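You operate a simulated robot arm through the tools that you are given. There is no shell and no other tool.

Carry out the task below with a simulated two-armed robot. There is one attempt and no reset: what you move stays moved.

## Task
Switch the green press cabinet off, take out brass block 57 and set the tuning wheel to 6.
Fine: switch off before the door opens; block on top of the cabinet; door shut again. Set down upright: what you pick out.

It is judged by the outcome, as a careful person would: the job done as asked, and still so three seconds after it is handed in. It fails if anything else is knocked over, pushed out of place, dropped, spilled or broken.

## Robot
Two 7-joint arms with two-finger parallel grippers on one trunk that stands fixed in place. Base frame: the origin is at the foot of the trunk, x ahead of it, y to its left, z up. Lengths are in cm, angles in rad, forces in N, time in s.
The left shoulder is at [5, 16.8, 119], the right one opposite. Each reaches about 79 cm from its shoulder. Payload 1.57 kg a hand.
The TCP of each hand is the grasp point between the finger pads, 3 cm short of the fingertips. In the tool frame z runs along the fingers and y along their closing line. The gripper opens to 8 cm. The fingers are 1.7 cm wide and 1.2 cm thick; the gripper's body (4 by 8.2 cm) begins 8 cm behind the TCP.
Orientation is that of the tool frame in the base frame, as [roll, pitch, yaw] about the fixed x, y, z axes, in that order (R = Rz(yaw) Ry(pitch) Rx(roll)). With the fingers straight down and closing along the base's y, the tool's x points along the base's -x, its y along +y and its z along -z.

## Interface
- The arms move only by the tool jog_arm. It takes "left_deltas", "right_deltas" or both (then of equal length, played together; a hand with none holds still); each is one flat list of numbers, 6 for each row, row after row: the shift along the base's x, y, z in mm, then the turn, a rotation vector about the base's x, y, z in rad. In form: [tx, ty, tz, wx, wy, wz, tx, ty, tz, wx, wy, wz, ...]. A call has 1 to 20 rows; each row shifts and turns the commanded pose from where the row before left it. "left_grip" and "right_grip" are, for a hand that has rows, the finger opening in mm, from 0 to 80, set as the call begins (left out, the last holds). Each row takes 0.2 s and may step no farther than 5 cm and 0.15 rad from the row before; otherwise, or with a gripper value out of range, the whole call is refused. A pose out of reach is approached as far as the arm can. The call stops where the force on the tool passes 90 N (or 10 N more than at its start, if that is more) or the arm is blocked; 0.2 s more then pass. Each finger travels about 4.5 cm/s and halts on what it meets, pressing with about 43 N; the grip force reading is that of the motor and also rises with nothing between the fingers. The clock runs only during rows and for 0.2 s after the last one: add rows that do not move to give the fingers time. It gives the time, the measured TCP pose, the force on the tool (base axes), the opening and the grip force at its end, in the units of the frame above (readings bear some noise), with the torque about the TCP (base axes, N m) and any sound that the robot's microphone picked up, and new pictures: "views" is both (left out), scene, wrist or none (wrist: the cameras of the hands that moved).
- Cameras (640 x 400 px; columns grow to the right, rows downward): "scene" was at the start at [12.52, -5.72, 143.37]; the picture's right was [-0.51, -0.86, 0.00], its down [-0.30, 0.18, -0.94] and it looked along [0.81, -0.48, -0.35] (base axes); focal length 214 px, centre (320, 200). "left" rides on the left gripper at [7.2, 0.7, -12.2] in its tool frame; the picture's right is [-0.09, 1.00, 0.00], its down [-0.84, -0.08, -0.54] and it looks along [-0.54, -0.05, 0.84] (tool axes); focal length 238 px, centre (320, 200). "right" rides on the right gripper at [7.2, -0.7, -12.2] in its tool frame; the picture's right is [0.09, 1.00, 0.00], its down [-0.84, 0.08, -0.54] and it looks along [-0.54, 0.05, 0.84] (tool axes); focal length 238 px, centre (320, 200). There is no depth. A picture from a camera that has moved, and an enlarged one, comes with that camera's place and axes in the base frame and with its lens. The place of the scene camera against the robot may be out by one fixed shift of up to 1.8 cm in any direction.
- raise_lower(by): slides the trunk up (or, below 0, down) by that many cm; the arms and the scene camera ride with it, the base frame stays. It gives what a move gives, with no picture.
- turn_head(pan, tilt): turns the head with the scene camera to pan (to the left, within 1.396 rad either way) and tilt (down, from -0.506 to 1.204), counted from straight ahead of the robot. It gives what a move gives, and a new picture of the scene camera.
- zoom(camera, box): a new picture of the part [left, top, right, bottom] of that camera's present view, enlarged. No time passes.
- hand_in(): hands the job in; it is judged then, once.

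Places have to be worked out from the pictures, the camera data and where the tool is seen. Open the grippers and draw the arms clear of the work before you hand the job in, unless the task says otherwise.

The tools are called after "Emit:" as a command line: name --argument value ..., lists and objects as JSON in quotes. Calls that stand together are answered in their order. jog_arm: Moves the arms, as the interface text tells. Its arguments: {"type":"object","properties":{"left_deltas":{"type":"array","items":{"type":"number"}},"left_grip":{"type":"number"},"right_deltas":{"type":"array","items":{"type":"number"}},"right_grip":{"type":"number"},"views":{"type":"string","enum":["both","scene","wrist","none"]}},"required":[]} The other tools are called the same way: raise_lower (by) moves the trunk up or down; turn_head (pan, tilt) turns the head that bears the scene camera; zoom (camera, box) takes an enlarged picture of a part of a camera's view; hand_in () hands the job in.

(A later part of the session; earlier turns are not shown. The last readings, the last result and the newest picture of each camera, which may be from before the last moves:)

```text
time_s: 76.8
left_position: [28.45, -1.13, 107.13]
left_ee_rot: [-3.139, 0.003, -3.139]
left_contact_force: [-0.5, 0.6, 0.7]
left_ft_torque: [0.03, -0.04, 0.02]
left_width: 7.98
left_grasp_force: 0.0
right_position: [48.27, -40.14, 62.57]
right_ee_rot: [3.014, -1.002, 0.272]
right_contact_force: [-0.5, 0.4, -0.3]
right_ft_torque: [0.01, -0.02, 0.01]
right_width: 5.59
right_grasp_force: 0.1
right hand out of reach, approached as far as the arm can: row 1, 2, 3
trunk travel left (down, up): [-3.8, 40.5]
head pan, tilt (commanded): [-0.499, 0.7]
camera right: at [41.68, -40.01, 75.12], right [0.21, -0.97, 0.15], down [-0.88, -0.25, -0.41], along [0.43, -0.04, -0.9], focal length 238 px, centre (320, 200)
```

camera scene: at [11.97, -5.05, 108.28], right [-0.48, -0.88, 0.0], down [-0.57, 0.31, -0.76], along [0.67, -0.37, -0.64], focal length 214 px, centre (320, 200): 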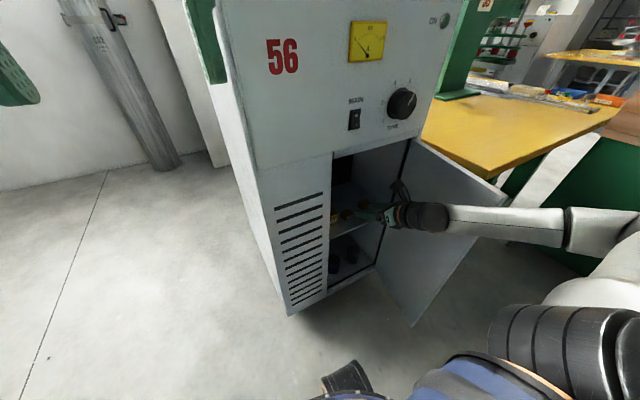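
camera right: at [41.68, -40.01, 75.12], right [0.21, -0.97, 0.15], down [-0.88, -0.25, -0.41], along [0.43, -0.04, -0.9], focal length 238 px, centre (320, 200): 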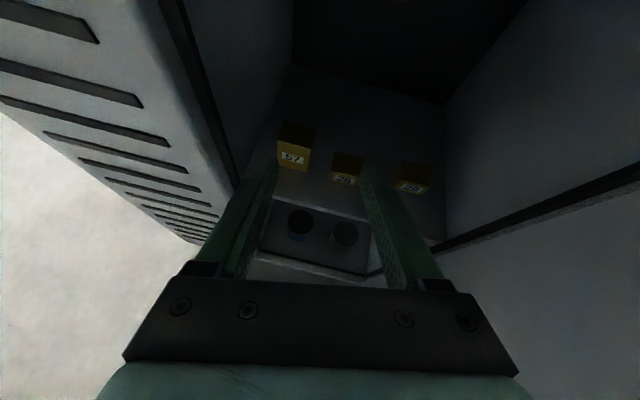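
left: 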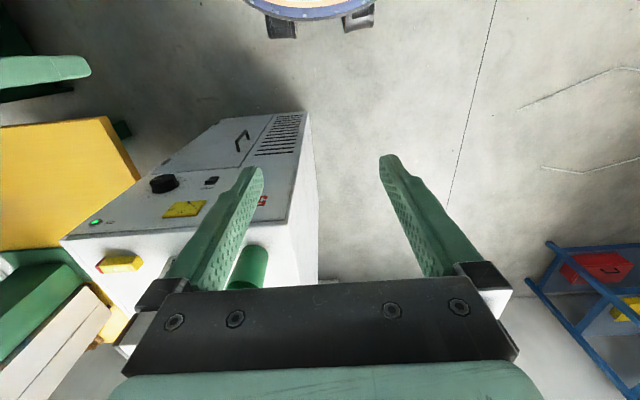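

The arm is still limited, so I want to see its posture. I'll turn the head right to look at the elbow.

Emit:
turn_head --pan -1.0 --tilt 0.8

```text
time_s: 77.7
left_position: [28.35, -1.17, 106.98]
left_ee_rot: [-3.14, 0.001, -3.138]
left_contact_force: [-0.2, -0.4, -0.5]
left_ft_torque: [0.03, -0.01, 0.0]
left_width: 8.03
left_grasp_force: 0.0
right_position: [48.28, -40.35, 62.61]
right_ee_rot: [3.018, -1.001, 0.273]
right_contact_force: [0.3, 0.1, -0.5]
right_ft_torque: [-0.02, -0.01, 0.0]
right_width: 5.6
right_grasp_force: 0.1
trunk travel left (down, up): [-3.8, 40.5]
head pan, tilt (commanded): [-1.0, 0.799]
camera scene: at [8.87, -7.77, 107.45], right [-0.84, -0.54, 0.0], down [-0.39, 0.6, -0.7], along [0.38, -0.59, -0.72], focal length 214 px, centre (320, 200)
```

scene: 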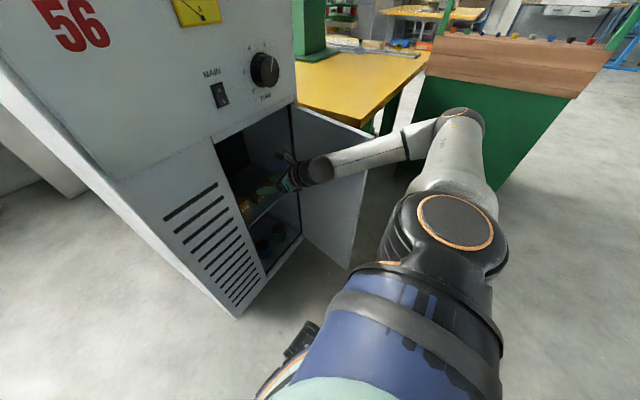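

The elbow is straight out to the right at shoulder height, which is what limits lowering. I'll test whether a steeper downward pitch helps, rotating 0.3 rad about the fingertips in front of the opening.

Emit:
jog_arm --right_deltas '[-10, 0, 0, -0.018, 0.148, 0, -10, 0, 0, -0.018, 0.148, 0, 0, 0, 0, 0, 0, 0]'

```text
time_s: 78.5
left_position: [28.49, -1.1, 106.97]
left_ee_rot: [-3.139, 0.002, -3.14]
left_contact_force: [0.3, -0.1, -0.5]
left_ft_torque: [-0.02, -0.01, 0.0]
left_width: 7.98
left_grasp_force: 0.1
right_position: [46.46, -39.1, 58.36]
right_ee_rot: [-3.132, -0.716, 0.101]
right_contact_force: [-0.6, 0.5, -0.2]
right_ft_torque: [-0.01, 0.02, 0.02]
right_width: 5.59
right_grasp_force: 0.0
trunk travel left (down, up): [-3.8, 40.5]
head pan, tilt (commanded): [-1.0, 0.799]
camera scene: at [8.87, -7.76, 107.45], right [-0.84, -0.54, 0.0], down [-0.39, 0.6, -0.7], along [0.38, -0.59, -0.72], focal length 214 px, centre (320, 200)
camera right: at [43.81, -38.96, 72.13], right [0.17, -0.98, 0.05], down [-0.97, -0.18, -0.14], along [0.15, -0.03, -0.99], focal length 238 px, centre (320, 200)
```

scene: 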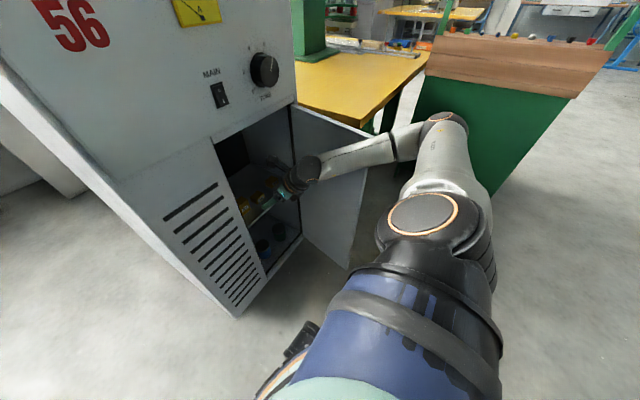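
right: 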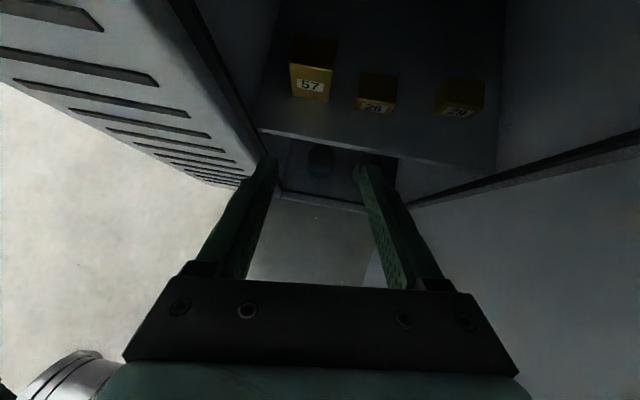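

The steeper pitch (49° down) is within reach. I'll slide forward to the new pre-grasp point at about (53.3, −37.2, 58), above the shelf edge and in line with the block.

Emit:
jog_arm --right_deltas '[17, 5, 0, 0, 0, 0, 17, 5, 0, 0, 0, 0, 17, 5, 0, 0, 0, 0, 17, 4, 0, 0, 0, 0, 0, 0, 0, 0, 0, 0]'

```text
time_s: 79.7
left_position: [28.43, -1.11, 107.01]
left_ee_rot: [-3.139, 0.002, -3.141]
left_contact_force: [0.2, -0.2, 0.5]
left_ft_torque: [0.01, 0.01, -0.03]
left_width: 8.01
left_grasp_force: 0.2
right_position: [53.32, -37.16, 58.2]
right_ee_rot: [-3.131, -0.717, 0.099]
right_contact_force: [0.6, 0.5, 0.5]
right_ft_torque: [-0.03, -0.02, 0.01]
right_width: 5.59
right_grasp_force: 0.1
trunk travel left (down, up): [-3.8, 40.5]
head pan, tilt (commanded): [-1.0, 0.799]
camera scene: at [8.87, -7.77, 107.45], right [-0.84, -0.54, 0.0], down [-0.39, 0.6, -0.7], along [0.38, -0.59, -0.72], focal length 214 px, centre (320, 200)
camera right: at [50.64, -37.05, 72.07], right [0.17, -0.98, 0.05], down [-0.97, -0.18, -0.14], along [0.15, -0.03, -0.99], focal length 238 px, centre (320, 200)
```

scene: 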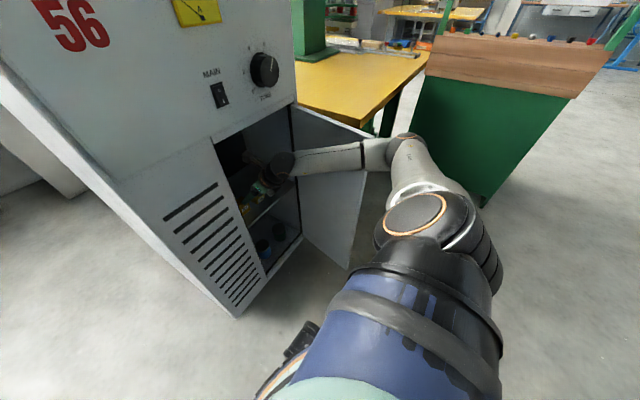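
right: 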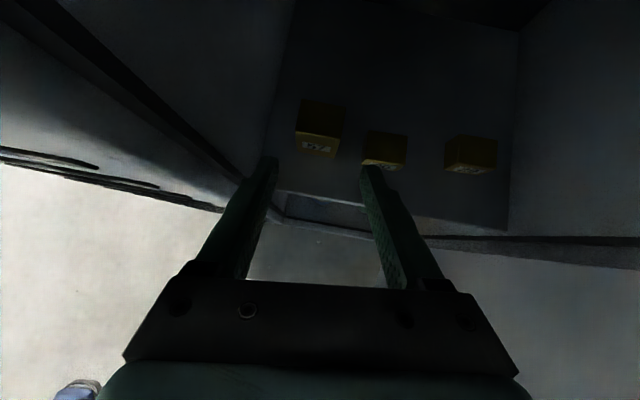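

The arm follows freely now. The hand's axis runs down column 320 of the picture and block 57 sits right on it; I'll enlarge to check the centring.

Emit:
zoom --camera "right" --box '[250, 80, 430, 200]'

```text
3.33 times, centred on (340, 140) of right
camera zoom: at [50.64, -37.05, 72.07], right [0.17, -0.98, 0.05], down [-0.97, -0.18, -0.14], along [0.15, -0.03, -0.99], focal length 794 px, centre (253, 400)
```

zoom: 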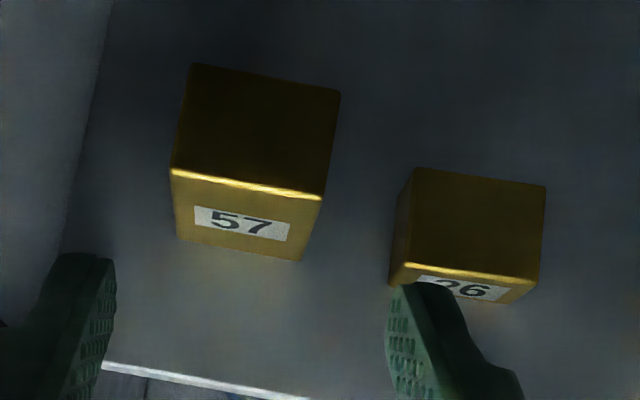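

The block measures x 59.9–63.1, y −38.5 to −34.2, top z 50.8, centred on the approach line. I'll descend 9 cm along the hand's axis and check again.

Emit:
jog_arm --right_deltas '[10, 1, -11.3, 0, 0, 0, 10, 1, -11.3, 0, 0, 0, 10, 1, -11.3, 0, 0, 0, 10, 1, -11.3, 0, 0, 0, 10, 1, -11.3, 0, 0, 0, 10, 1, -11.3, 0, 0, 0, 0, 0, 0, 0, 0, 0]'

Emit:
zoom --camera "right" --box '[230, 80, 430, 210]'

```text
time_s: 81.3
left_position: [28.54, -1.16, 107.0]
left_ee_rot: [-3.14, 0.003, -3.141]
left_contact_force: [1.0, 0.5, -0.3]
left_ft_torque: [-0.01, -0.01, -0.04]
left_width: 8.0
left_grasp_force: 0.0
right_position: [59.31, -36.53, 51.49]
right_ee_rot: [-3.131, -0.719, 0.099]
right_contact_force: [0.2, 0.8, 0.1]
right_ft_torque: [-0.02, -0.02, 0.0]
right_width: 5.59
right_grasp_force: 0.1
trunk travel left (down, up): [-3.8, 40.5]
head pan, tilt (commanded): [-1.0, 0.799]
camera scene: at [8.87, -7.77, 107.45], right [-0.84, -0.54, 0.0], down [-0.39, 0.6, -0.7], along [0.38, -0.59, -0.72], focal length 214 px, centre (320, 200)
camera right: at [56.7, -36.41, 65.29], right [0.17, -0.98, 0.05], down [-0.97, -0.18, -0.14], along [0.15, -0.03, -0.99], focal length 238 px, centre (320, 200)
```

scene: 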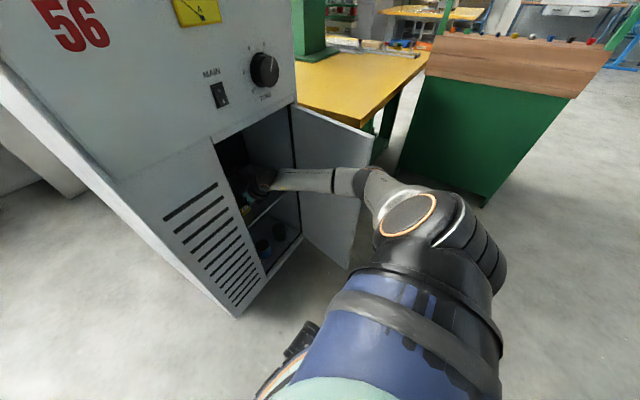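
right: 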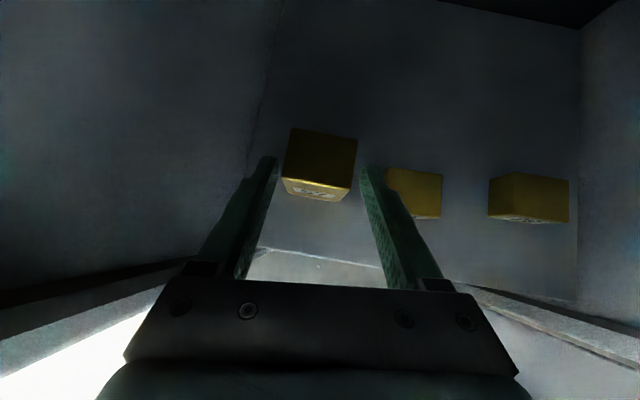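

```text
3.08 times, centred on (330, 145) of right
camera zoom: at [56.7, -36.41, 65.29], right [0.17, -0.98, 0.05], down [-0.97, -0.18, -0.14], along [0.15, -0.03, -0.99], focal length 733 px, centre (289, 369)
```

zoom: 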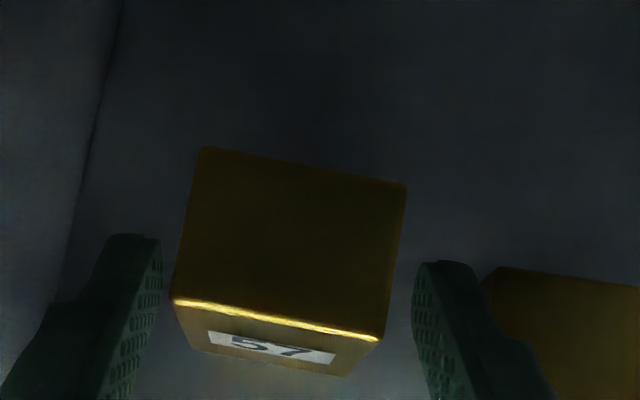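

The fingertips straddle block 57 evenly, about 4 mm clear each side. I'll go the last 3 cm in, to TCP (61.4, −36.3, 49), and then close.

Emit:
jog_arm --right_deltas '[7, 0.7, -8.2, 0, 0, 0, 7, 0.7, -8.2, 0, 0, 0, 7, 0.7, -8.2, 0, 0, 0, 0, 0, 0, 0, 0, 0]' --views "wrist"

Emit:
jog_arm --right_deltas '[0, 0, 0, 0, 0, 0, 0, 0, 0, 0, 0, 0, 0, 0, 0, 0, 0, 0, 0, 0, 0, 0, 0, 0]' --right_grip 20 --views "wrist"

```text
time_s: 82.3
left_position: [28.32, -1.14, 107.11]
left_ee_rot: [-3.139, 0.003, -3.139]
left_contact_force: [-0.1, -0.6, -0.3]
left_ft_torque: [0.0, 0.0, 0.01]
left_width: 8.01
left_grasp_force: 0.0
right_position: [61.49, -36.23, 49.05]
right_ee_rot: [-3.131, -0.718, 0.1]
right_contact_force: [0.0, 0.0, 0.0]
right_ft_torque: [-0.01, 0.0, 0.0]
right_width: 5.6
right_grasp_force: 0.0
trunk travel left (down, up): [-3.8, 40.5]
head pan, tilt (commanded): [-1.0, 0.799]
camera right: at [58.74, -36.1, 62.81], right [0.17, -0.98, 0.05], down [-0.97, -0.18, -0.14], along [0.15, -0.03, -0.99], focal length 238 px, centre (320, 200)
```

right: 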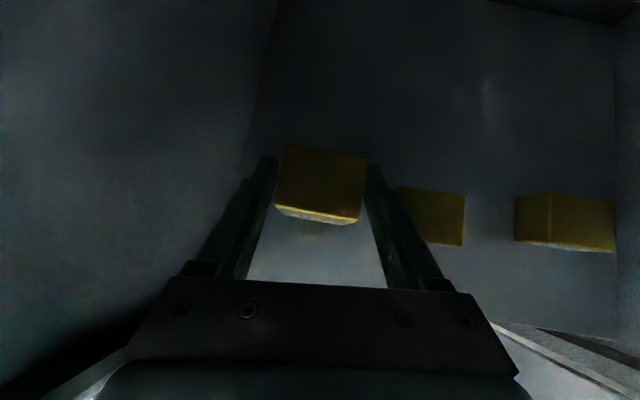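

```text
time_s: 83.3
left_position: [28.48, -1.14, 107.06]
left_ee_rot: [-3.141, 0.002, -3.14]
left_contact_force: [0.3, 0.4, 0.1]
left_ft_torque: [0.0, -0.02, 0.0]
left_width: 7.98
left_grasp_force: 0.0
right_position: [61.33, -36.25, 48.87]
right_ee_rot: [-3.132, -0.72, 0.101]
right_contact_force: [1.2, -3.3, 0.5]
right_ft_torque: [-0.32, -0.05, 0.01]
right_width: 4.49
right_grasp_force: 42.9
trunk travel left (down, up): [-3.8, 40.5]
head pan, tilt (commanded): [-1.0, 0.799]
camera right: at [58.73, -36.14, 62.84], right [0.17, -0.98, 0.05], down [-0.97, -0.18, -0.14], along [0.15, -0.03, -0.99], focal length 238 px, centre (320, 200)
```

right: 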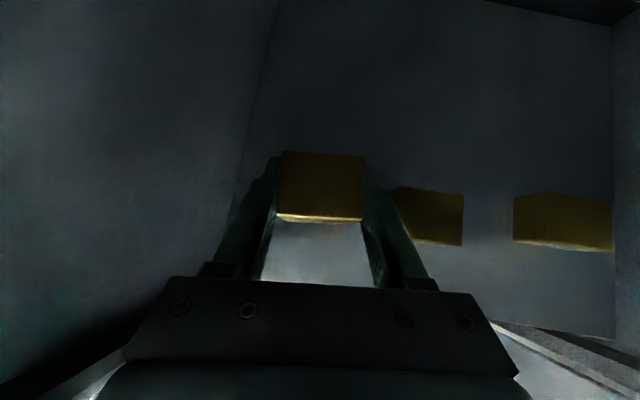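

Block 57 is held (4.5 cm, 43 N) and squared up between the pads. I'll lift it 4 cm straight up, clear of 26, and check the load.

Emit:
jog_arm --right_deltas '[0, 0, 5, 0, 0, 0, 0, 0, 10, 0, 0, 0, 0, 0, 12, 0, 0, 0, 0, 0, 15, 0, 0, 0, 0, 0, 0, 0, 0, 0]'

```text
time_s: 84.5
left_position: [28.54, -1.1, 107.06]
left_ee_rot: [-3.14, 0.002, -3.141]
left_contact_force: [0.1, 0.4, 0.4]
left_ft_torque: [-0.05, 0.0, -0.02]
left_width: 8.02
left_grasp_force: 0.1
right_position: [61.52, -36.18, 53.25]
right_ee_rot: [-3.131, -0.717, 0.097]
right_contact_force: [0.1, 0.4, -7.6]
right_ft_torque: [-0.01, -0.03, 0.0]
right_width: 4.46
right_grasp_force: 42.9
trunk travel left (down, up): [-3.8, 40.5]
head pan, tilt (commanded): [-1.0, 0.799]
camera scene: at [8.92, -7.8, 107.44], right [-0.84, -0.54, 0.0], down [-0.39, 0.6, -0.7], along [0.38, -0.59, -0.72], focal length 214 px, centre (320, 200)
camera right: at [58.82, -36.04, 67.0], right [0.17, -0.98, 0.05], down [-0.97, -0.18, -0.14], along [0.15, -0.03, -0.99], focal length 238 px, centre (320, 200)
```

scene: 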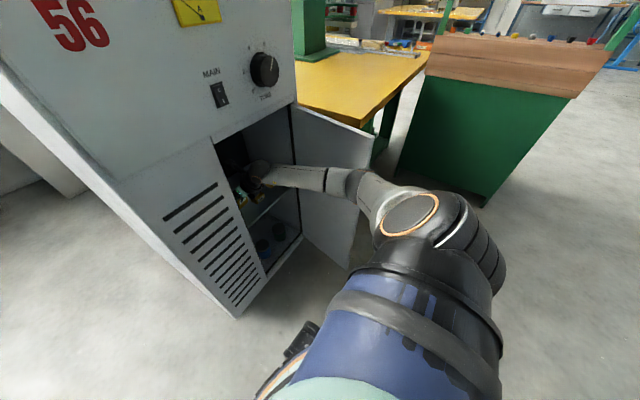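
right: 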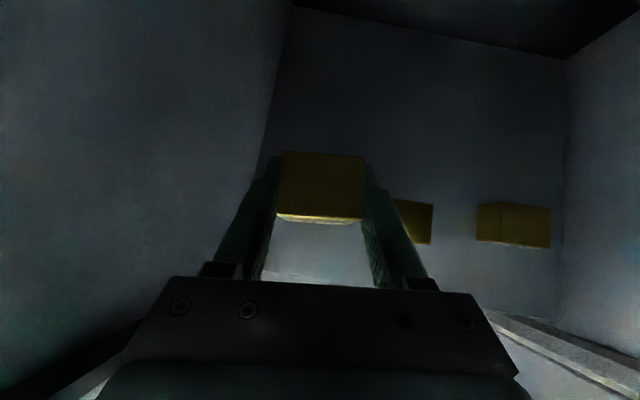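

The block is up, about 7.6 N on the tool. I'll draw it out of the cabinet along the way I came in.

Emit:
jog_arm --right_deltas '[-25, -4, 8, 0, 0, 0, -25, -5, 9, 0, 0, 0, -25, -5, 9, 0, 0, 0, -25, -5, 9, 0, 0, 0, -25, -5, 9, 0, 0, 0, -25, -5, 7, 0, 0, 0, 0, 0, 0, 0, 0, 0]'

```text
time_s: 86.1
left_position: [28.44, -1.14, 107.07]
left_ee_rot: [-3.139, 0.001, -3.142]
left_contact_force: [0.8, -0.4, 0.6]
left_ft_torque: [0.02, 0.01, -0.03]
left_width: 8.01
left_grasp_force: 0.0
right_position: [46.49, -38.99, 58.13]
right_ee_rot: [-3.131, -0.716, 0.098]
right_contact_force: [-0.4, -0.5, -7.6]
right_ft_torque: [0.01, -0.02, -0.04]
right_width: 4.51
right_grasp_force: 42.5
trunk travel left (down, up): [-3.8, 40.5]
head pan, tilt (commanded): [-1.0, 0.799]
camera scene: at [8.9, -7.8, 107.44], right [-0.84, -0.54, 0.0], down [-0.39, 0.6, -0.7], along [0.38, -0.59, -0.72], focal length 214 px, centre (320, 200)
camera right: at [43.89, -38.94, 72.05], right [0.17, -0.98, 0.05], down [-0.97, -0.18, -0.14], along [0.15, -0.03, -0.99], focal length 238 px, centre (320, 200)
```

scene: 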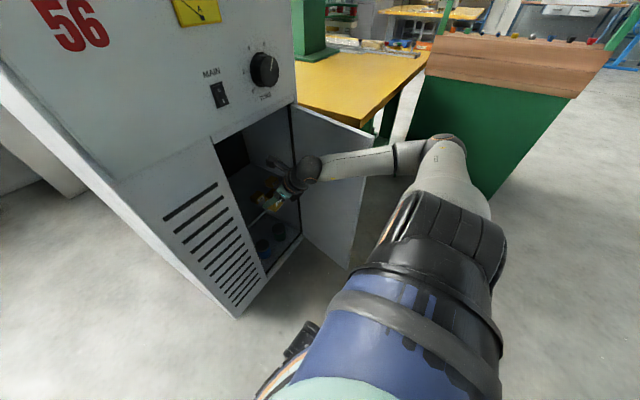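
right: 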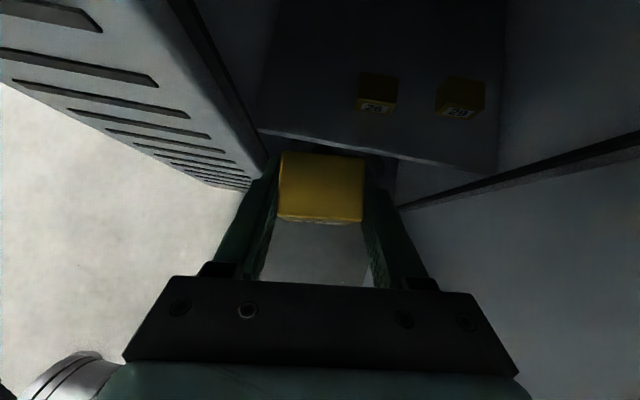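

The block is outside. Before raising the trunk past the switch and knob I'll move back another 3 cm for clearance.

Emit:
jog_arm --right_deltas '[-15, 0, 5, 0, 0, 0, -15, 0, 5, 0, 0, 0, 0, 0, 0, 0, 0, 0]' --views "none"

Emit:
turn_head --pan -0.5 --tilt 0.6

```text
time_s: 86.9
left_position: [28.56, -1.08, 106.98]
left_ee_rot: [-3.14, 0.002, -3.14]
left_contact_force: [-0.2, -0.8, -0.7]
left_ft_torque: [-0.02, 0.03, 0.01]
left_width: 8.02
left_grasp_force: 0.0
right_position: [43.51, -39.21, 59.23]
right_ee_rot: [-3.129, -0.717, 0.097]
right_contact_force: [0.8, -0.5, -6.6]
right_ft_torque: [0.02, 0.0, -0.01]
right_width: 4.53
right_grasp_force: 42.9
trunk travel left (down, up): [-3.8, 40.5]
head pan, tilt (commanded): [-1.0, 0.799]
```

```text
time_s: 87.8
left_position: [28.45, -1.09, 106.99]
left_ee_rot: [-3.139, 0.002, -3.141]
left_contact_force: [0.1, 0.4, 0.3]
left_ft_torque: [-0.02, -0.02, 0.01]
left_width: 8.0
left_grasp_force: 0.2
right_position: [43.42, -39.21, 59.11]
right_ee_rot: [-3.132, -0.717, 0.099]
right_contact_force: [0.0, 0.1, -6.8]
right_ft_torque: [-0.02, 0.0, 0.0]
right_width: 4.5
right_grasp_force: 43.4
trunk travel left (down, up): [-3.8, 40.5]
head pan, tilt (commanded): [-0.499, 0.6]
camera scene: at [12.31, -5.25, 109.13], right [-0.48, -0.88, 0.0], down [-0.5, 0.27, -0.82], along [0.72, -0.4, -0.57], focal length 214 px, centre (320, 200)
```

scene: 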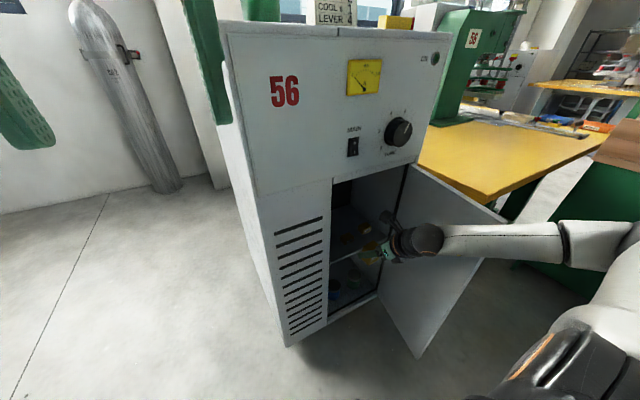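

Clear of the panel now. I'll raise the trunk 40 cm, bringing the block up in front of the cabinet to about z=99.

Emit:
raise_lower --by 40

Emit:
turn_head --pan -0.5 --tilt 0.7

```text
time_s: 91.7
left_position: [28.59, -1.23, 146.97]
left_ee_rot: [-3.14, 0.002, -3.14]
left_contact_force: [-0.4, -0.5, -0.6]
left_ft_torque: [-0.02, 0.02, 0.02]
left_width: 7.98
left_grasp_force: 0.0
right_position: [43.59, -39.3, 99.07]
right_ee_rot: [-3.131, -0.717, 0.098]
right_contact_force: [1.2, 0.6, -7.9]
right_ft_torque: [0.03, -0.03, -0.02]
right_width: 4.48
right_grasp_force: 42.8
trunk travel left (down, up): [-43.8, 0.5]
head pan, tilt (commanded): [-0.499, 0.6]
```

```text
time_s: 92.3
left_position: [28.49, -1.12, 147.04]
left_ee_rot: [-3.14, 0.001, -3.14]
left_contact_force: [0.6, 0.3, 0.0]
left_ft_torque: [0.0, 0.01, 0.0]
left_width: 7.96
left_grasp_force: 0.0
right_position: [43.48, -39.16, 99.08]
right_ee_rot: [-3.131, -0.715, 0.098]
right_contact_force: [0.2, 0.8, -7.7]
right_ft_torque: [-0.02, -0.03, -0.02]
right_width: 4.49
right_grasp_force: 43.3
trunk travel left (down, up): [-43.8, 0.5]
head pan, tilt (commanded): [-0.499, 0.7]
camera scene: at [12.03, -5.1, 148.27], right [-0.48, -0.88, 0.0], down [-0.57, 0.31, -0.76], along [0.67, -0.37, -0.64], focal length 214 px, centre (320, 200)
```

scene: 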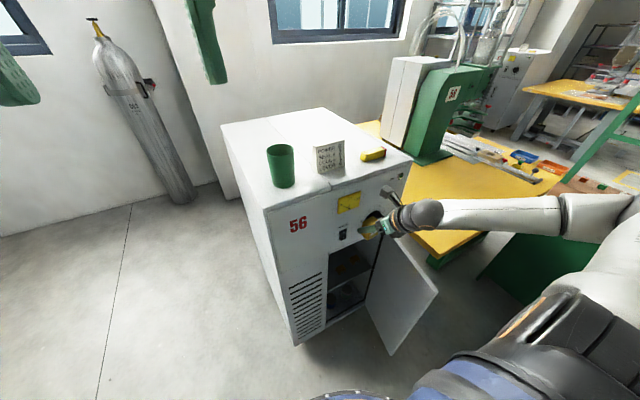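

The whole cabinet top is in view now. I'll enlarge it to find a clear place for the block.

Emit:
zoom --camera "scene" --box '[210, 95, 420, 225]'

```text
3.05 times, centred on (315, 160) of scene
camera zoom: at [12.03, -5.1, 148.27], right [-0.48, -0.88, 0.0], down [-0.57, 0.31, -0.76], along [0.67, -0.37, -0.64], focal length 654 px, centre (335, 322)
```

zoom: 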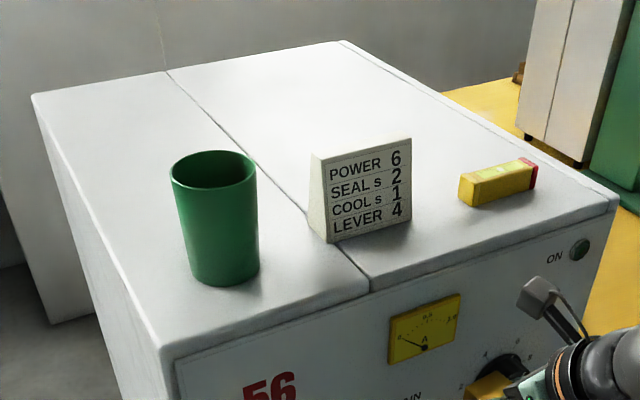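

The free area is behind the yellow box: box x 57.5–61, y −45 to −54.6; card x 58–64, y −29.7 to −38.7. I'll raise the block to z≈130 in front of the cabinet at y≈−46.5 first.

Emit:
jog_arm --right_deltas '[0, -5, 30, 0, 0, 0, 0, -7, 30, 0, 0, 0, 0, -7, 30, 0, 0, 0, 0, -8, 30, 0, 0, 0, 0, -8, 30, 0, 0, 0, 0, -8, 30, 0, 0, 0, 0, -8, 30, 0, 0, 0, 0, -8, 30, 0, 0, 0, 0, -8, 30, 0, 0, 0, 0, -8, 40, 0, 0, 0, 0, 0, 0, 0, 0, 0]'

```text
time_s: 94.7
left_position: [28.54, -1.19, 147.01]
left_ee_rot: [3.141, -0.001, -3.138]
left_contact_force: [0.7, 0.0, -0.6]
left_ft_torque: [0.01, 0.01, -0.04]
left_width: 7.99
left_grasp_force: 0.1
right_position: [43.25, -46.6, 130.1]
right_ee_rot: [-3.129, -0.716, 0.097]
right_contact_force: [0.7, -0.6, -8.1]
right_ft_torque: [-0.01, -0.03, -0.01]
right_width: 4.48
right_grasp_force: 43.4
trunk travel left (down, up): [-43.8, 0.5]
head pan, tilt (commanded): [-0.499, 0.7]
camera scene: at [12.05, -5.15, 148.26], right [-0.48, -0.88, 0.0], down [-0.57, 0.31, -0.76], along [0.67, -0.37, -0.65], focal length 214 px, centre (320, 200)
camera right: at [40.65, -46.51, 143.88], right [0.17, -0.98, 0.05], down [-0.97, -0.18, -0.14], along [0.15, -0.03, -0.99], focal length 238 px, centre (320, 200)
```

scene: 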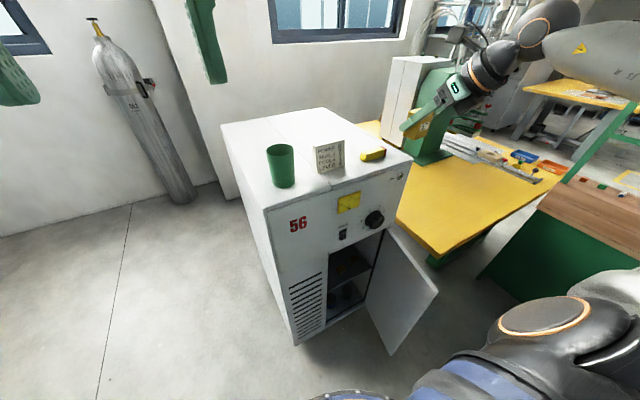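
right: 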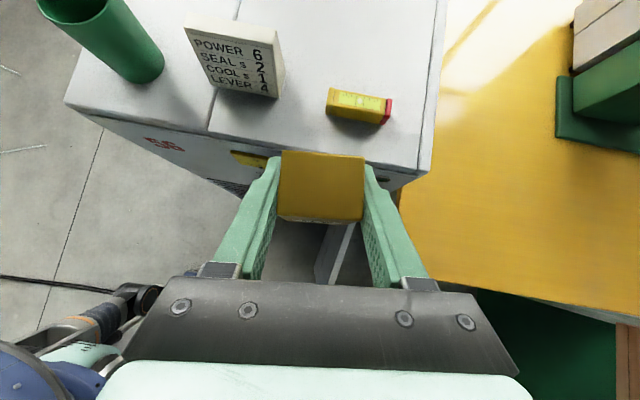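

The upright wrist view confirms the layout: the box ends near x=61 and the card is left of y=−38.7. I'll carry the block forward at z=130, over the box, to x≈69, y≈−47.5.

Emit:
jog_arm --right_deltas '[32, -1, 0, 0, 0, 0, 32, -1, 0, 0, 0, 0, 32, -1, 0, 0, 0, 0, 32, -1, 0, 0, 0, 0, 32, -1, 0, 0, 0, 0, 32, -1, 0, 0, 0, 0, 32, -1, 0, 0, 0, 0, 32, -2, 0, 0, 0, 0, 0, 0, 0, 0, 0, 0]'

```text
time_s: 96.7
left_position: [28.44, -1.17, 146.97]
left_ee_rot: [-3.137, 0.002, -3.14]
left_contact_force: [0.5, -0.8, 0.7]
left_ft_torque: [0.02, 0.0, -0.04]
left_width: 8.02
left_grasp_force: 0.1
right_position: [67.79, -46.56, 129.2]
right_ee_rot: [-3.133, -0.716, 0.099]
right_contact_force: [-0.5, 1.0, -6.6]
right_ft_torque: [0.0, -0.01, -0.02]
right_width: 4.48
right_grasp_force: 42.8
right hand out of reach, approached as far as the arm can: row 8
trunk travel left (down, up): [-43.8, 0.5]
head pan, tilt (commanded): [-0.499, 0.7]
camera scene: at [12.01, -4.98, 148.28], right [-0.48, -0.88, 0.0], down [-0.57, 0.31, -0.77], along [0.67, -0.37, -0.64], focal length 214 px, centre (320, 200)
camera right: at [65.14, -46.44, 143.02], right [0.17, -0.98, 0.05], down [-0.97, -0.18, -0.14], along [0.15, -0.03, -0.99], focal length 238 px, centre (320, 200)
```

scene: 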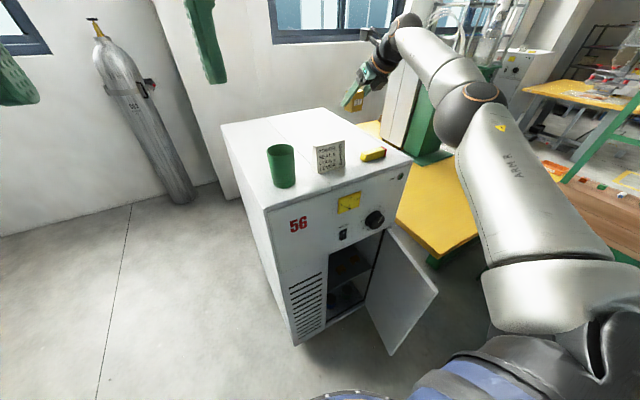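
right: 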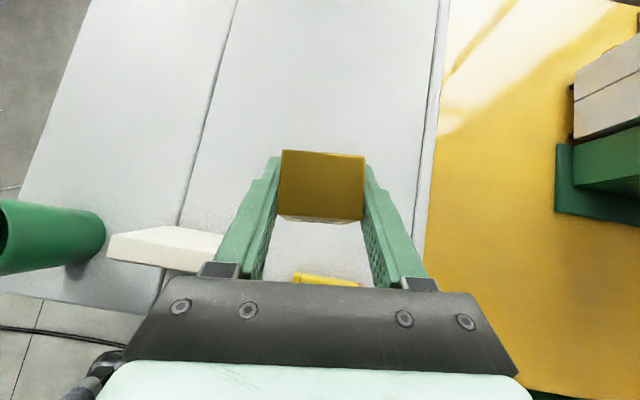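

The block is over the clear area behind the box. I'll pull back about 1 cm to stay off the reach limit and lower toward the surface, stopping about 2.5 cm above it.

Emit:
jog_arm --right_deltas '[-10, 0, -18, 0, 0, 0, 0, 0, -20, 0, 0, 0, 0, 0, -20, 0, 0, 0, 0, 0, -20, 0, 0, 0, 0, 0, -15, 0, 0, 0, 0, 0, 0, 0, 0, 0]'

```text
time_s: 98.1
left_position: [28.44, -1.28, 147.09]
left_ee_rot: [-3.14, 0.0, -3.14]
left_contact_force: [0.5, -0.4, -0.3]
left_ft_torque: [0.02, 0.0, 0.01]
left_width: 8.01
left_grasp_force: 0.1
right_position: [66.91, -46.64, 119.81]
right_ee_rot: [-3.131, -0.718, 0.099]
right_contact_force: [0.0, 0.3, -7.6]
right_ft_torque: [0.02, -0.04, -0.01]
right_width: 4.49
right_grasp_force: 42.6
trunk travel left (down, up): [-43.8, 0.5]
head pan, tilt (commanded): [-0.499, 0.7]
camera scene: at [12.05, -5.1, 148.27], right [-0.48, -0.88, 0.0], down [-0.57, 0.31, -0.76], along [0.67, -0.37, -0.64], focal length 214 px, centre (320, 200)
camera right: at [64.25, -46.47, 133.66], right [0.17, -0.98, 0.05], down [-0.97, -0.18, -0.14], along [0.15, -0.03, -0.99], focal length 238 px, centre (320, 200)
```

scene: 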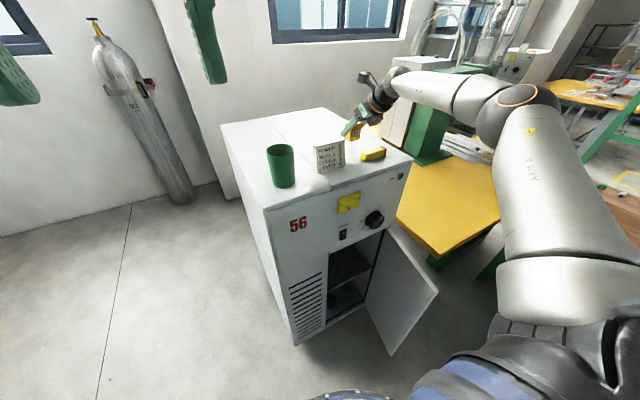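
right: 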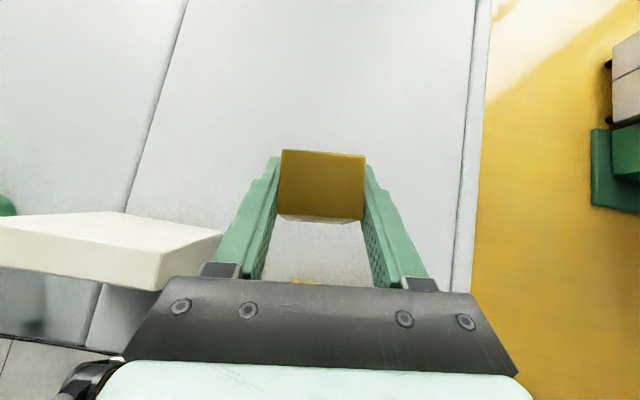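

The card's right side is at y≈−39.3 and the hand's left edge at −43.2, so it is clear. I'll lower another 3 cm in small steps.

Emit:
jog_arm --right_deltas '[0, 0, -6, 0, 0, 0, 0, 0, -6, 0, 0, 0, 0, 0, -6, 0, 0, 0, 0, 0, -5, 0, 0, 0, 0, 0, -5, 0, 0, 0, 0, 0, 0, 0, 0, 0]' --views "scene"

Emit:
zoom --camera "scene" --box '[300, 60, 430, 180]'

```text
time_s: 99.5
left_position: [28.54, -1.11, 147.01]
left_ee_rot: [-3.139, -0.001, -3.14]
left_contact_force: [-1.2, 0.2, -0.8]
left_ft_torque: [0.0, -0.01, 0.01]
left_width: 7.99
left_grasp_force: 0.1
right_position: [66.98, -46.5, 116.91]
right_ee_rot: [-3.13, -0.72, 0.099]
right_contact_force: [-0.3, -0.2, -8.3]
right_ft_torque: [-0.01, 0.0, -0.01]
right_width: 4.47
right_grasp_force: 43.1
trunk travel left (down, up): [-43.8, 0.5]
head pan, tilt (commanded): [-0.499, 0.7]
camera scene: at [12.06, -5.11, 148.26], right [-0.48, -0.88, 0.0], down [-0.57, 0.31, -0.76], along [0.67, -0.37, -0.64], focal length 214 px, centre (320, 200)
```

scene: 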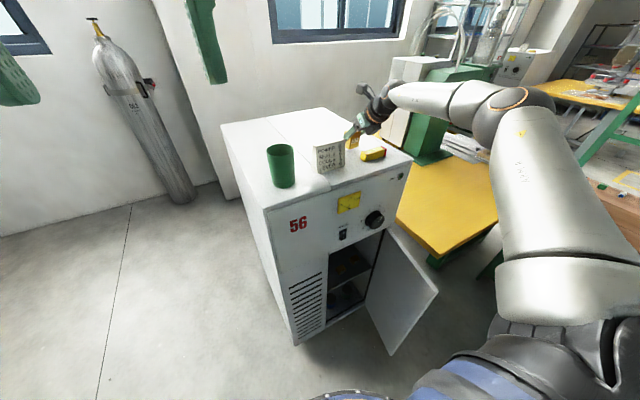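

```text
3.33 times, centred on (365, 120) of scene
camera zoom: at [12.06, -5.11, 148.26], right [-0.48, -0.88, 0.0], down [-0.57, 0.31, -0.76], along [0.67, -0.37, -0.64], focal length 715 px, centre (170, 467)
```

zoom: 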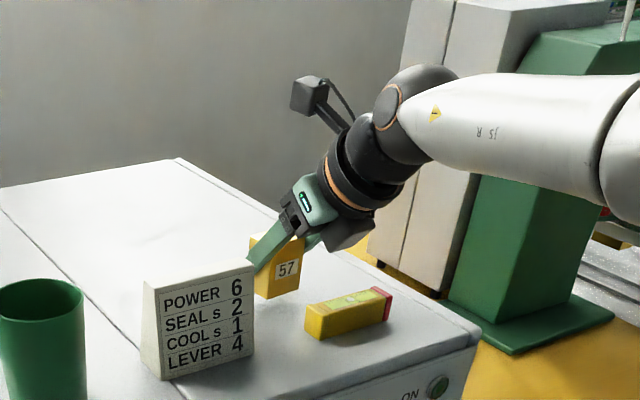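

Block 57 hangs upright just above the surface, label forward. I'll lower in 2 mm steps and watch the load.

Emit:
jog_arm --right_deltas '[0, 0, -2, 0, 0, 0, 0, 0, -2, 0, 0, 0, 0, 0, -2, 0, 0, 0, 0, 0, 0, 0, 0, 0]' --views "none"

```text
time_s: 100.5
left_position: [28.47, -1.21, 146.98]
left_ee_rot: [-3.14, 0.001, -3.14]
left_contact_force: [0.2, -0.4, -0.5]
left_ft_torque: [-0.01, 0.02, 0.02]
left_width: 8.0
left_grasp_force: 0.1
right_position: [67.01, -46.67, 116.39]
right_ee_rot: [-3.132, -0.716, 0.097]
right_contact_force: [-0.6, 0.1, -7.1]
right_ft_torque: [-0.02, -0.03, -0.01]
right_width: 4.44
right_grasp_force: 42.7
trunk travel left (down, up): [-43.8, 0.5]
head pan, tilt (commanded): [-0.499, 0.7]
```

No contact yet (−7.1 N is just the block's weight). Continuing in 2 mm steps.

Emit:
jog_arm --right_deltas '[0, 0, -2, 0, 0, 0, 0, 0, -2, 0, 0, 0, 0, 0, 0, 0, 0, 0]' --views "none"

Emit:
jog_arm --right_deltas '[0, 0, -2, 0, 0, 0, 0, 0, 0, 0, 0, 0]' --views "none"

```text
time_s: 101.3
left_position: [28.49, -1.14, 147.01]
left_ee_rot: [-3.139, 0.002, 3.141]
left_contact_force: [0.4, -0.1, 0.2]
left_ft_torque: [-0.01, 0.01, -0.01]
left_width: 8.0
left_grasp_force: 0.1
right_position: [66.88, -46.7, 116.18]
right_ee_rot: [-3.13, -0.718, 0.1]
right_contact_force: [0.0, -0.2, -6.7]
right_ft_torque: [-0.02, 0.03, 0.02]
right_width: 4.48
right_grasp_force: 42.9
trunk travel left (down, up): [-43.8, 0.5]
head pan, tilt (commanded): [-0.499, 0.7]
```

```text
time_s: 101.9
left_position: [28.59, -1.04, 146.99]
left_ee_rot: [-3.14, 0.002, -3.141]
left_contact_force: [0.2, 1.0, 0.0]
left_ft_torque: [-0.01, -0.05, 0.02]
left_width: 7.99
left_grasp_force: 0.0
right_position: [66.89, -46.78, 116.01]
right_ee_rot: [-3.133, -0.718, 0.098]
right_contact_force: [0.0, -0.4, -7.6]
right_ft_torque: [-0.03, -0.01, -0.02]
right_width: 4.47
right_grasp_force: 42.7
trunk travel left (down, up): [-43.8, 0.5]
head pan, tilt (commanded): [-0.499, 0.7]
```

Still only the weight at z=116.0. A few more 2 mm steps, with a picture to check the gap.

Emit:
jog_arm --right_deltas '[0, 0, -2, 0, 0, 0, 0, 0, 0, 0, 0, 0]' --views "none"

Emit:
jog_arm --right_deltas '[0, 0, -2, 0, 0, 0, 0, 0, 0, 0, 0, 0]' --views "scene"

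Emit:
zoom --camera "scene" --box '[320, 110, 410, 170]'

```text
time_s: 102.5
left_position: [28.61, -1.23, 146.97]
left_ee_rot: [-3.14, 0.002, -3.14]
left_contact_force: [0.7, 0.2, -0.6]
left_ft_torque: [-0.01, -0.03, 0.03]
left_width: 8.01
left_grasp_force: 0.1
right_position: [66.92, -46.73, 115.76]
right_ee_rot: [-3.131, -0.716, 0.099]
right_contact_force: [0.2, -0.9, -7.7]
right_ft_torque: [0.03, 0.0, 0.05]
right_width: 4.5
right_grasp_force: 42.8
trunk travel left (down, up): [-43.8, 0.5]
head pan, tilt (commanded): [-0.499, 0.7]
```

```text
time_s: 103.1
left_position: [28.55, -1.18, 147.01]
left_ee_rot: [-3.138, 0.002, -3.14]
left_contact_force: [-0.6, 0.4, -0.1]
left_ft_torque: [-0.04, 0.0, 0.0]
left_width: 8.0
left_grasp_force: 0.1
right_position: [67.05, -46.69, 115.71]
right_ee_rot: [-3.133, -0.72, 0.1]
right_contact_force: [1.0, -2.4, -1.4]
right_ft_torque: [-0.19, 0.02, 0.06]
right_width: 4.46
right_grasp_force: 43.1
trunk travel left (down, up): [-43.8, 0.5]
head pan, tilt (commanded): [-0.499, 0.7]
camera scene: at [12.02, -5.1, 148.28], right [-0.48, -0.88, 0.0], down [-0.57, 0.31, -0.76], along [0.67, -0.37, -0.64], focal length 214 px, centre (320, 200)
```

scene: 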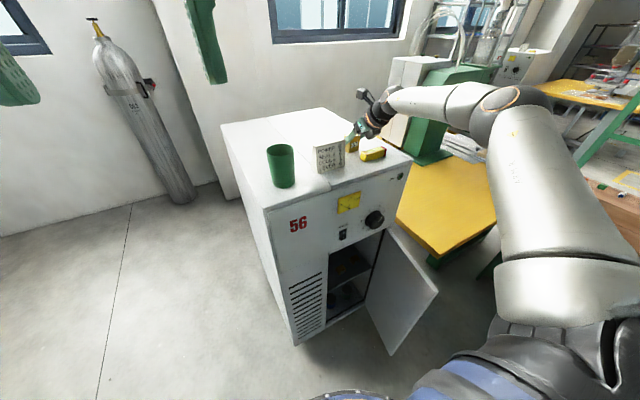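

```text
6.67 times, centred on (365, 140) of scene
camera zoom: at [12.02, -5.1, 148.28], right [-0.48, -0.88, 0.0], down [-0.57, 0.31, -0.76], along [0.67, -0.37, -0.64], focal length 1430 px, centre (20, 600)
```

zoom: 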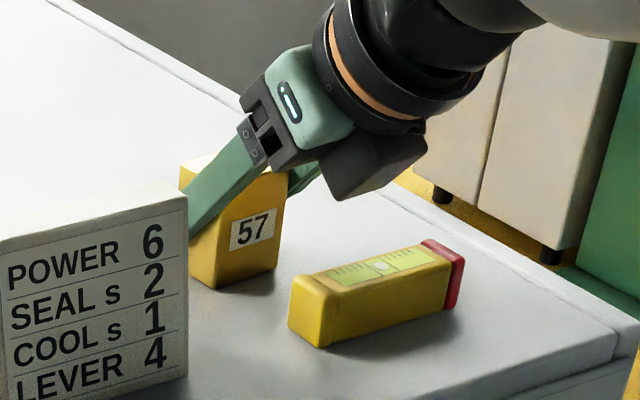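

The load dropped from −7.7 to −1.4 N: the block is touching down. I'll settle 1 mm more, then open the fingers just enough to release.

Emit:
jog_arm --right_deltas '[0, 0, -1, 0, 0, 0, 0, 0, 0, 0, 0, 0]' --views "none"

Emit:
jog_arm --right_deltas '[0, 0, 0, 0, 0, 0, 0, 0, 0, 0, 0, 0, 0, 0, 0, 0, 0, 0]' --right_grip 58

Emit:
zoom --camera "scene" --box '[320, 110, 410, 170]'

```text
time_s: 103.7
left_position: [28.4, -1.13, 147.07]
left_ee_rot: [-3.141, 0.001, -3.139]
left_contact_force: [0.3, 0.9, 0.7]
left_ft_torque: [0.0, -0.02, 0.01]
left_width: 7.98
left_grasp_force: 0.1
right_position: [66.97, -46.66, 115.75]
right_ee_rot: [-3.135, -0.724, 0.101]
right_contact_force: [0.0, -4.6, 4.8]
right_ft_torque: [-0.51, 0.19, 0.09]
right_width: 4.45
right_grasp_force: 42.7
trunk travel left (down, up): [-43.8, 0.5]
head pan, tilt (commanded): [-0.499, 0.7]
```

```text
time_s: 104.5
left_position: [28.41, -1.07, 147.05]
left_ee_rot: [-3.141, 0.0, -3.14]
left_contact_force: [-0.4, -0.2, 0.6]
left_ft_torque: [0.0, 0.03, 0.02]
left_width: 8.0
left_grasp_force: 0.0
right_position: [66.91, -46.54, 115.58]
right_ee_rot: [-3.129, -0.717, 0.1]
right_contact_force: [1.0, 0.3, 0.6]
right_ft_torque: [0.0, 0.02, -0.02]
right_width: 5.79
right_grasp_force: 0.0
trunk travel left (down, up): [-43.8, 0.5]
head pan, tilt (commanded): [-0.499, 0.7]
camera scene: at [11.97, -5.05, 148.28], right [-0.48, -0.88, 0.0], down [-0.57, 0.31, -0.76], along [0.67, -0.37, -0.64], focal length 214 px, centre (320, 200)
camera right: at [64.29, -46.46, 129.37], right [0.17, -0.98, 0.05], down [-0.97, -0.18, -0.14], along [0.15, -0.03, -0.99], focal length 238 px, centre (320, 200)
```

scene: 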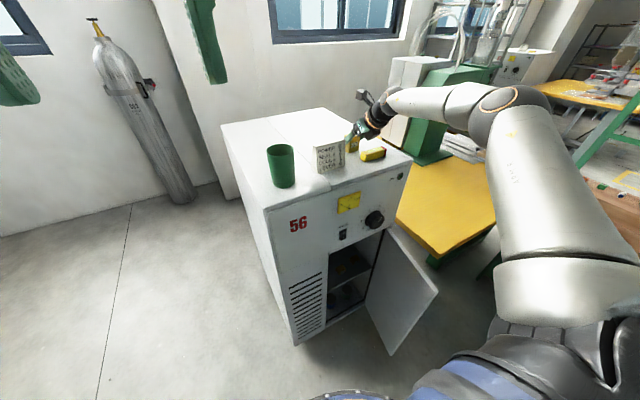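
right: 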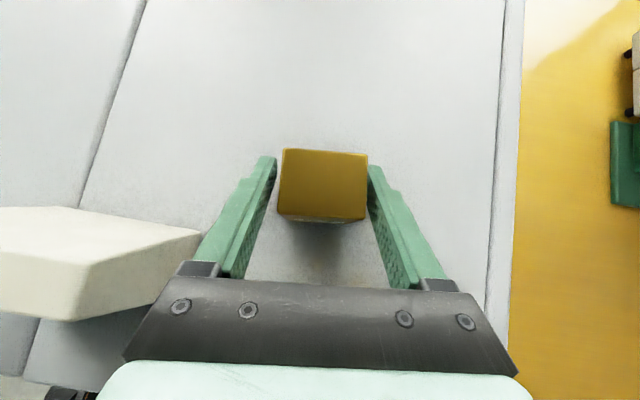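

```text
6.67 times, centred on (365, 140) of scene
camera zoom: at [11.97, -5.05, 148.28], right [-0.48, -0.88, 0.0], down [-0.57, 0.31, -0.76], along [0.67, -0.37, -0.64], focal length 1430 px, centre (20, 600)
```

zoom: 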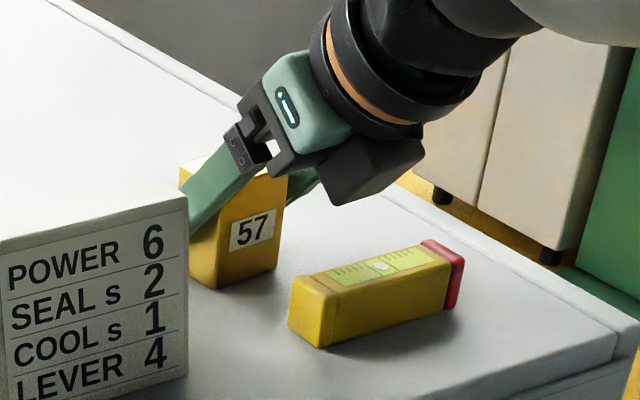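

Released; block 57 stands upright on the cabinet top. I'll widen the fingers slightly and back out along the hand's axis, up and away.

Emit:
jog_arm --right_deltas '[0, 0, 0, 0, 0, 0, -6.5, -0.8, 7.5, 0, 0, 0, -13, -1.5, 15, 0, 0, 0, -20, -2.3, 23, 0, 0, 0, -20, -2.3, 23, 0, 0, 0, -20, -2.3, 23, 0, 0, 0, -20, -2.3, 23, 0, 0, 0, 0, 0, 0, 0, 0, 0]' --right_grip 66

Emit:
zoom --camera "scene" --box '[210, 95, 420, 225]'

```text
time_s: 106.3
left_position: [28.49, -1.07, 146.89]
left_ee_rot: [-3.139, 0.001, -3.141]
left_contact_force: [-0.2, -0.7, 0.3]
left_ft_torque: [0.02, 0.02, -0.01]
left_width: 7.99
left_grasp_force: 0.0
right_position: [57.05, -47.95, 126.72]
right_ee_rot: [-3.131, -0.717, 0.097]
right_contact_force: [0.2, 0.2, 0.2]
right_ft_torque: [0.0, 0.03, -0.01]
right_width: 6.6
right_grasp_force: 0.1
trunk travel left (down, up): [-43.8, 0.5]
head pan, tilt (commanded): [-0.499, 0.7]
camera scene: at [12.02, -5.06, 148.27], right [-0.48, -0.88, 0.0], down [-0.57, 0.31, -0.76], along [0.67, -0.37, -0.64], focal length 214 px, centre (320, 200)
camera right: at [54.36, -47.82, 140.58], right [0.17, -0.98, 0.05], down [-0.97, -0.18, -0.14], along [0.15, -0.03, -0.99], focal length 238 px, centre (320, 200)
```

scene: 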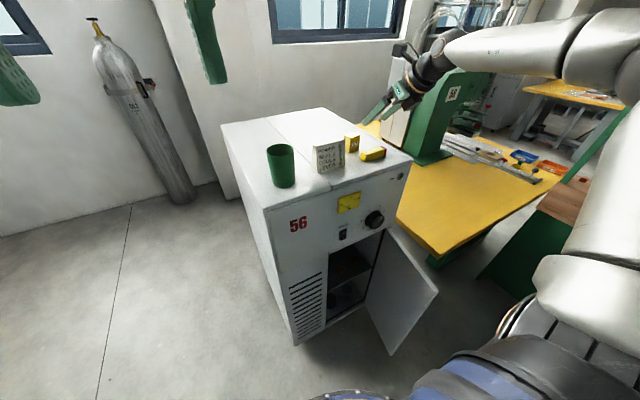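
right: 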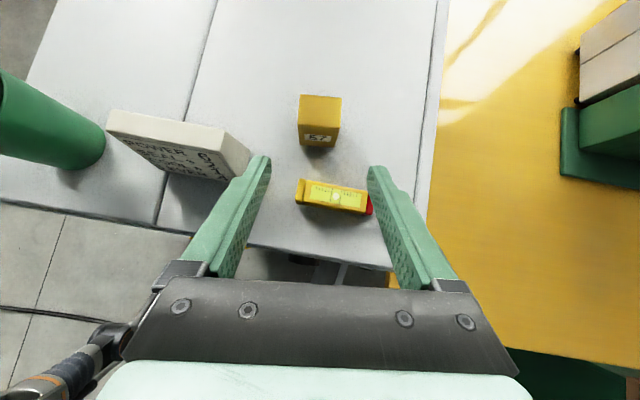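

```text
3.05 times, centred on (315, 160) of scene
camera zoom: at [12.02, -5.06, 148.27], right [-0.48, -0.88, 0.0], down [-0.57, 0.31, -0.76], along [0.67, -0.37, -0.64], focal length 654 px, centre (335, 322)
```

zoom: 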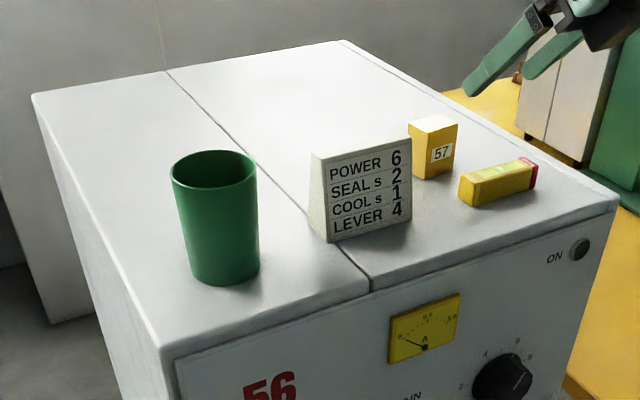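

Block 57 stands upright behind the box and nothing on top has moved. Now to shut the door: I'll close the right gripper and bring the hand back and to the right, above the door's outer side.

Emit:
jog_arm --right_deltas '[-35, -10, 0, 0, 0, 0, -35, -15, 0, 0, 0, 0, -35, -20, 0, 0, 0, 0, -35, -30, 0, 0, 0, 0, -35, -30, 0, 0, 0, 0, -35, -30, 0, 0, 0, 0, -35, -30, 0, 0, 0, 0, -20, -20, 0, 0, 0, 0, 0, 0, 0, 0, 0, 0]' --right_grip 0

```text
time_s: 108.3
left_position: [28.51, -1.09, 147.01]
left_ee_rot: [-3.138, 0.001, -3.14]
left_contact_force: [1.0, 0.1, -0.9]
left_ft_torque: [0.0, 0.06, -0.01]
left_width: 7.99
left_grasp_force: 0.1
right_position: [30.77, -66.19, 127.14]
right_ee_rot: [-3.131, -0.717, 0.099]
right_contact_force: [0.1, -0.1, -0.3]
right_ft_torque: [0.01, -0.03, 0.0]
right_width: 0.0
right_grasp_force: 21.1
trunk travel left (down, up): [-43.8, 0.5]
head pan, tilt (commanded): [-0.499, 0.7]
camera scene: at [11.98, -5.03, 148.27], right [-0.48, -0.88, 0.0], down [-0.57, 0.31, -0.76], along [0.67, -0.37, -0.64], focal length 214 px, centre (320, 200)
camera right: at [27.99, -66.1, 140.87], right [0.17, -0.98, 0.05], down [-0.97, -0.18, -0.14], along [0.15, -0.03, -0.99], focal length 238 px, centre (320, 200)
```

scene: 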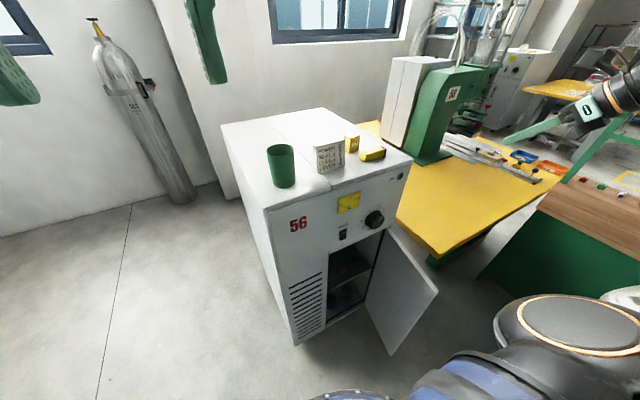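
right: 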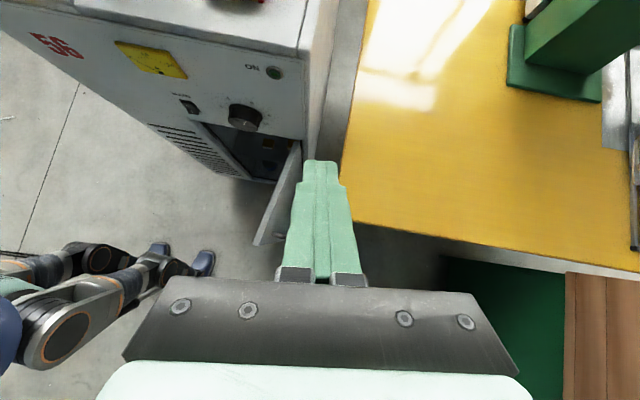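

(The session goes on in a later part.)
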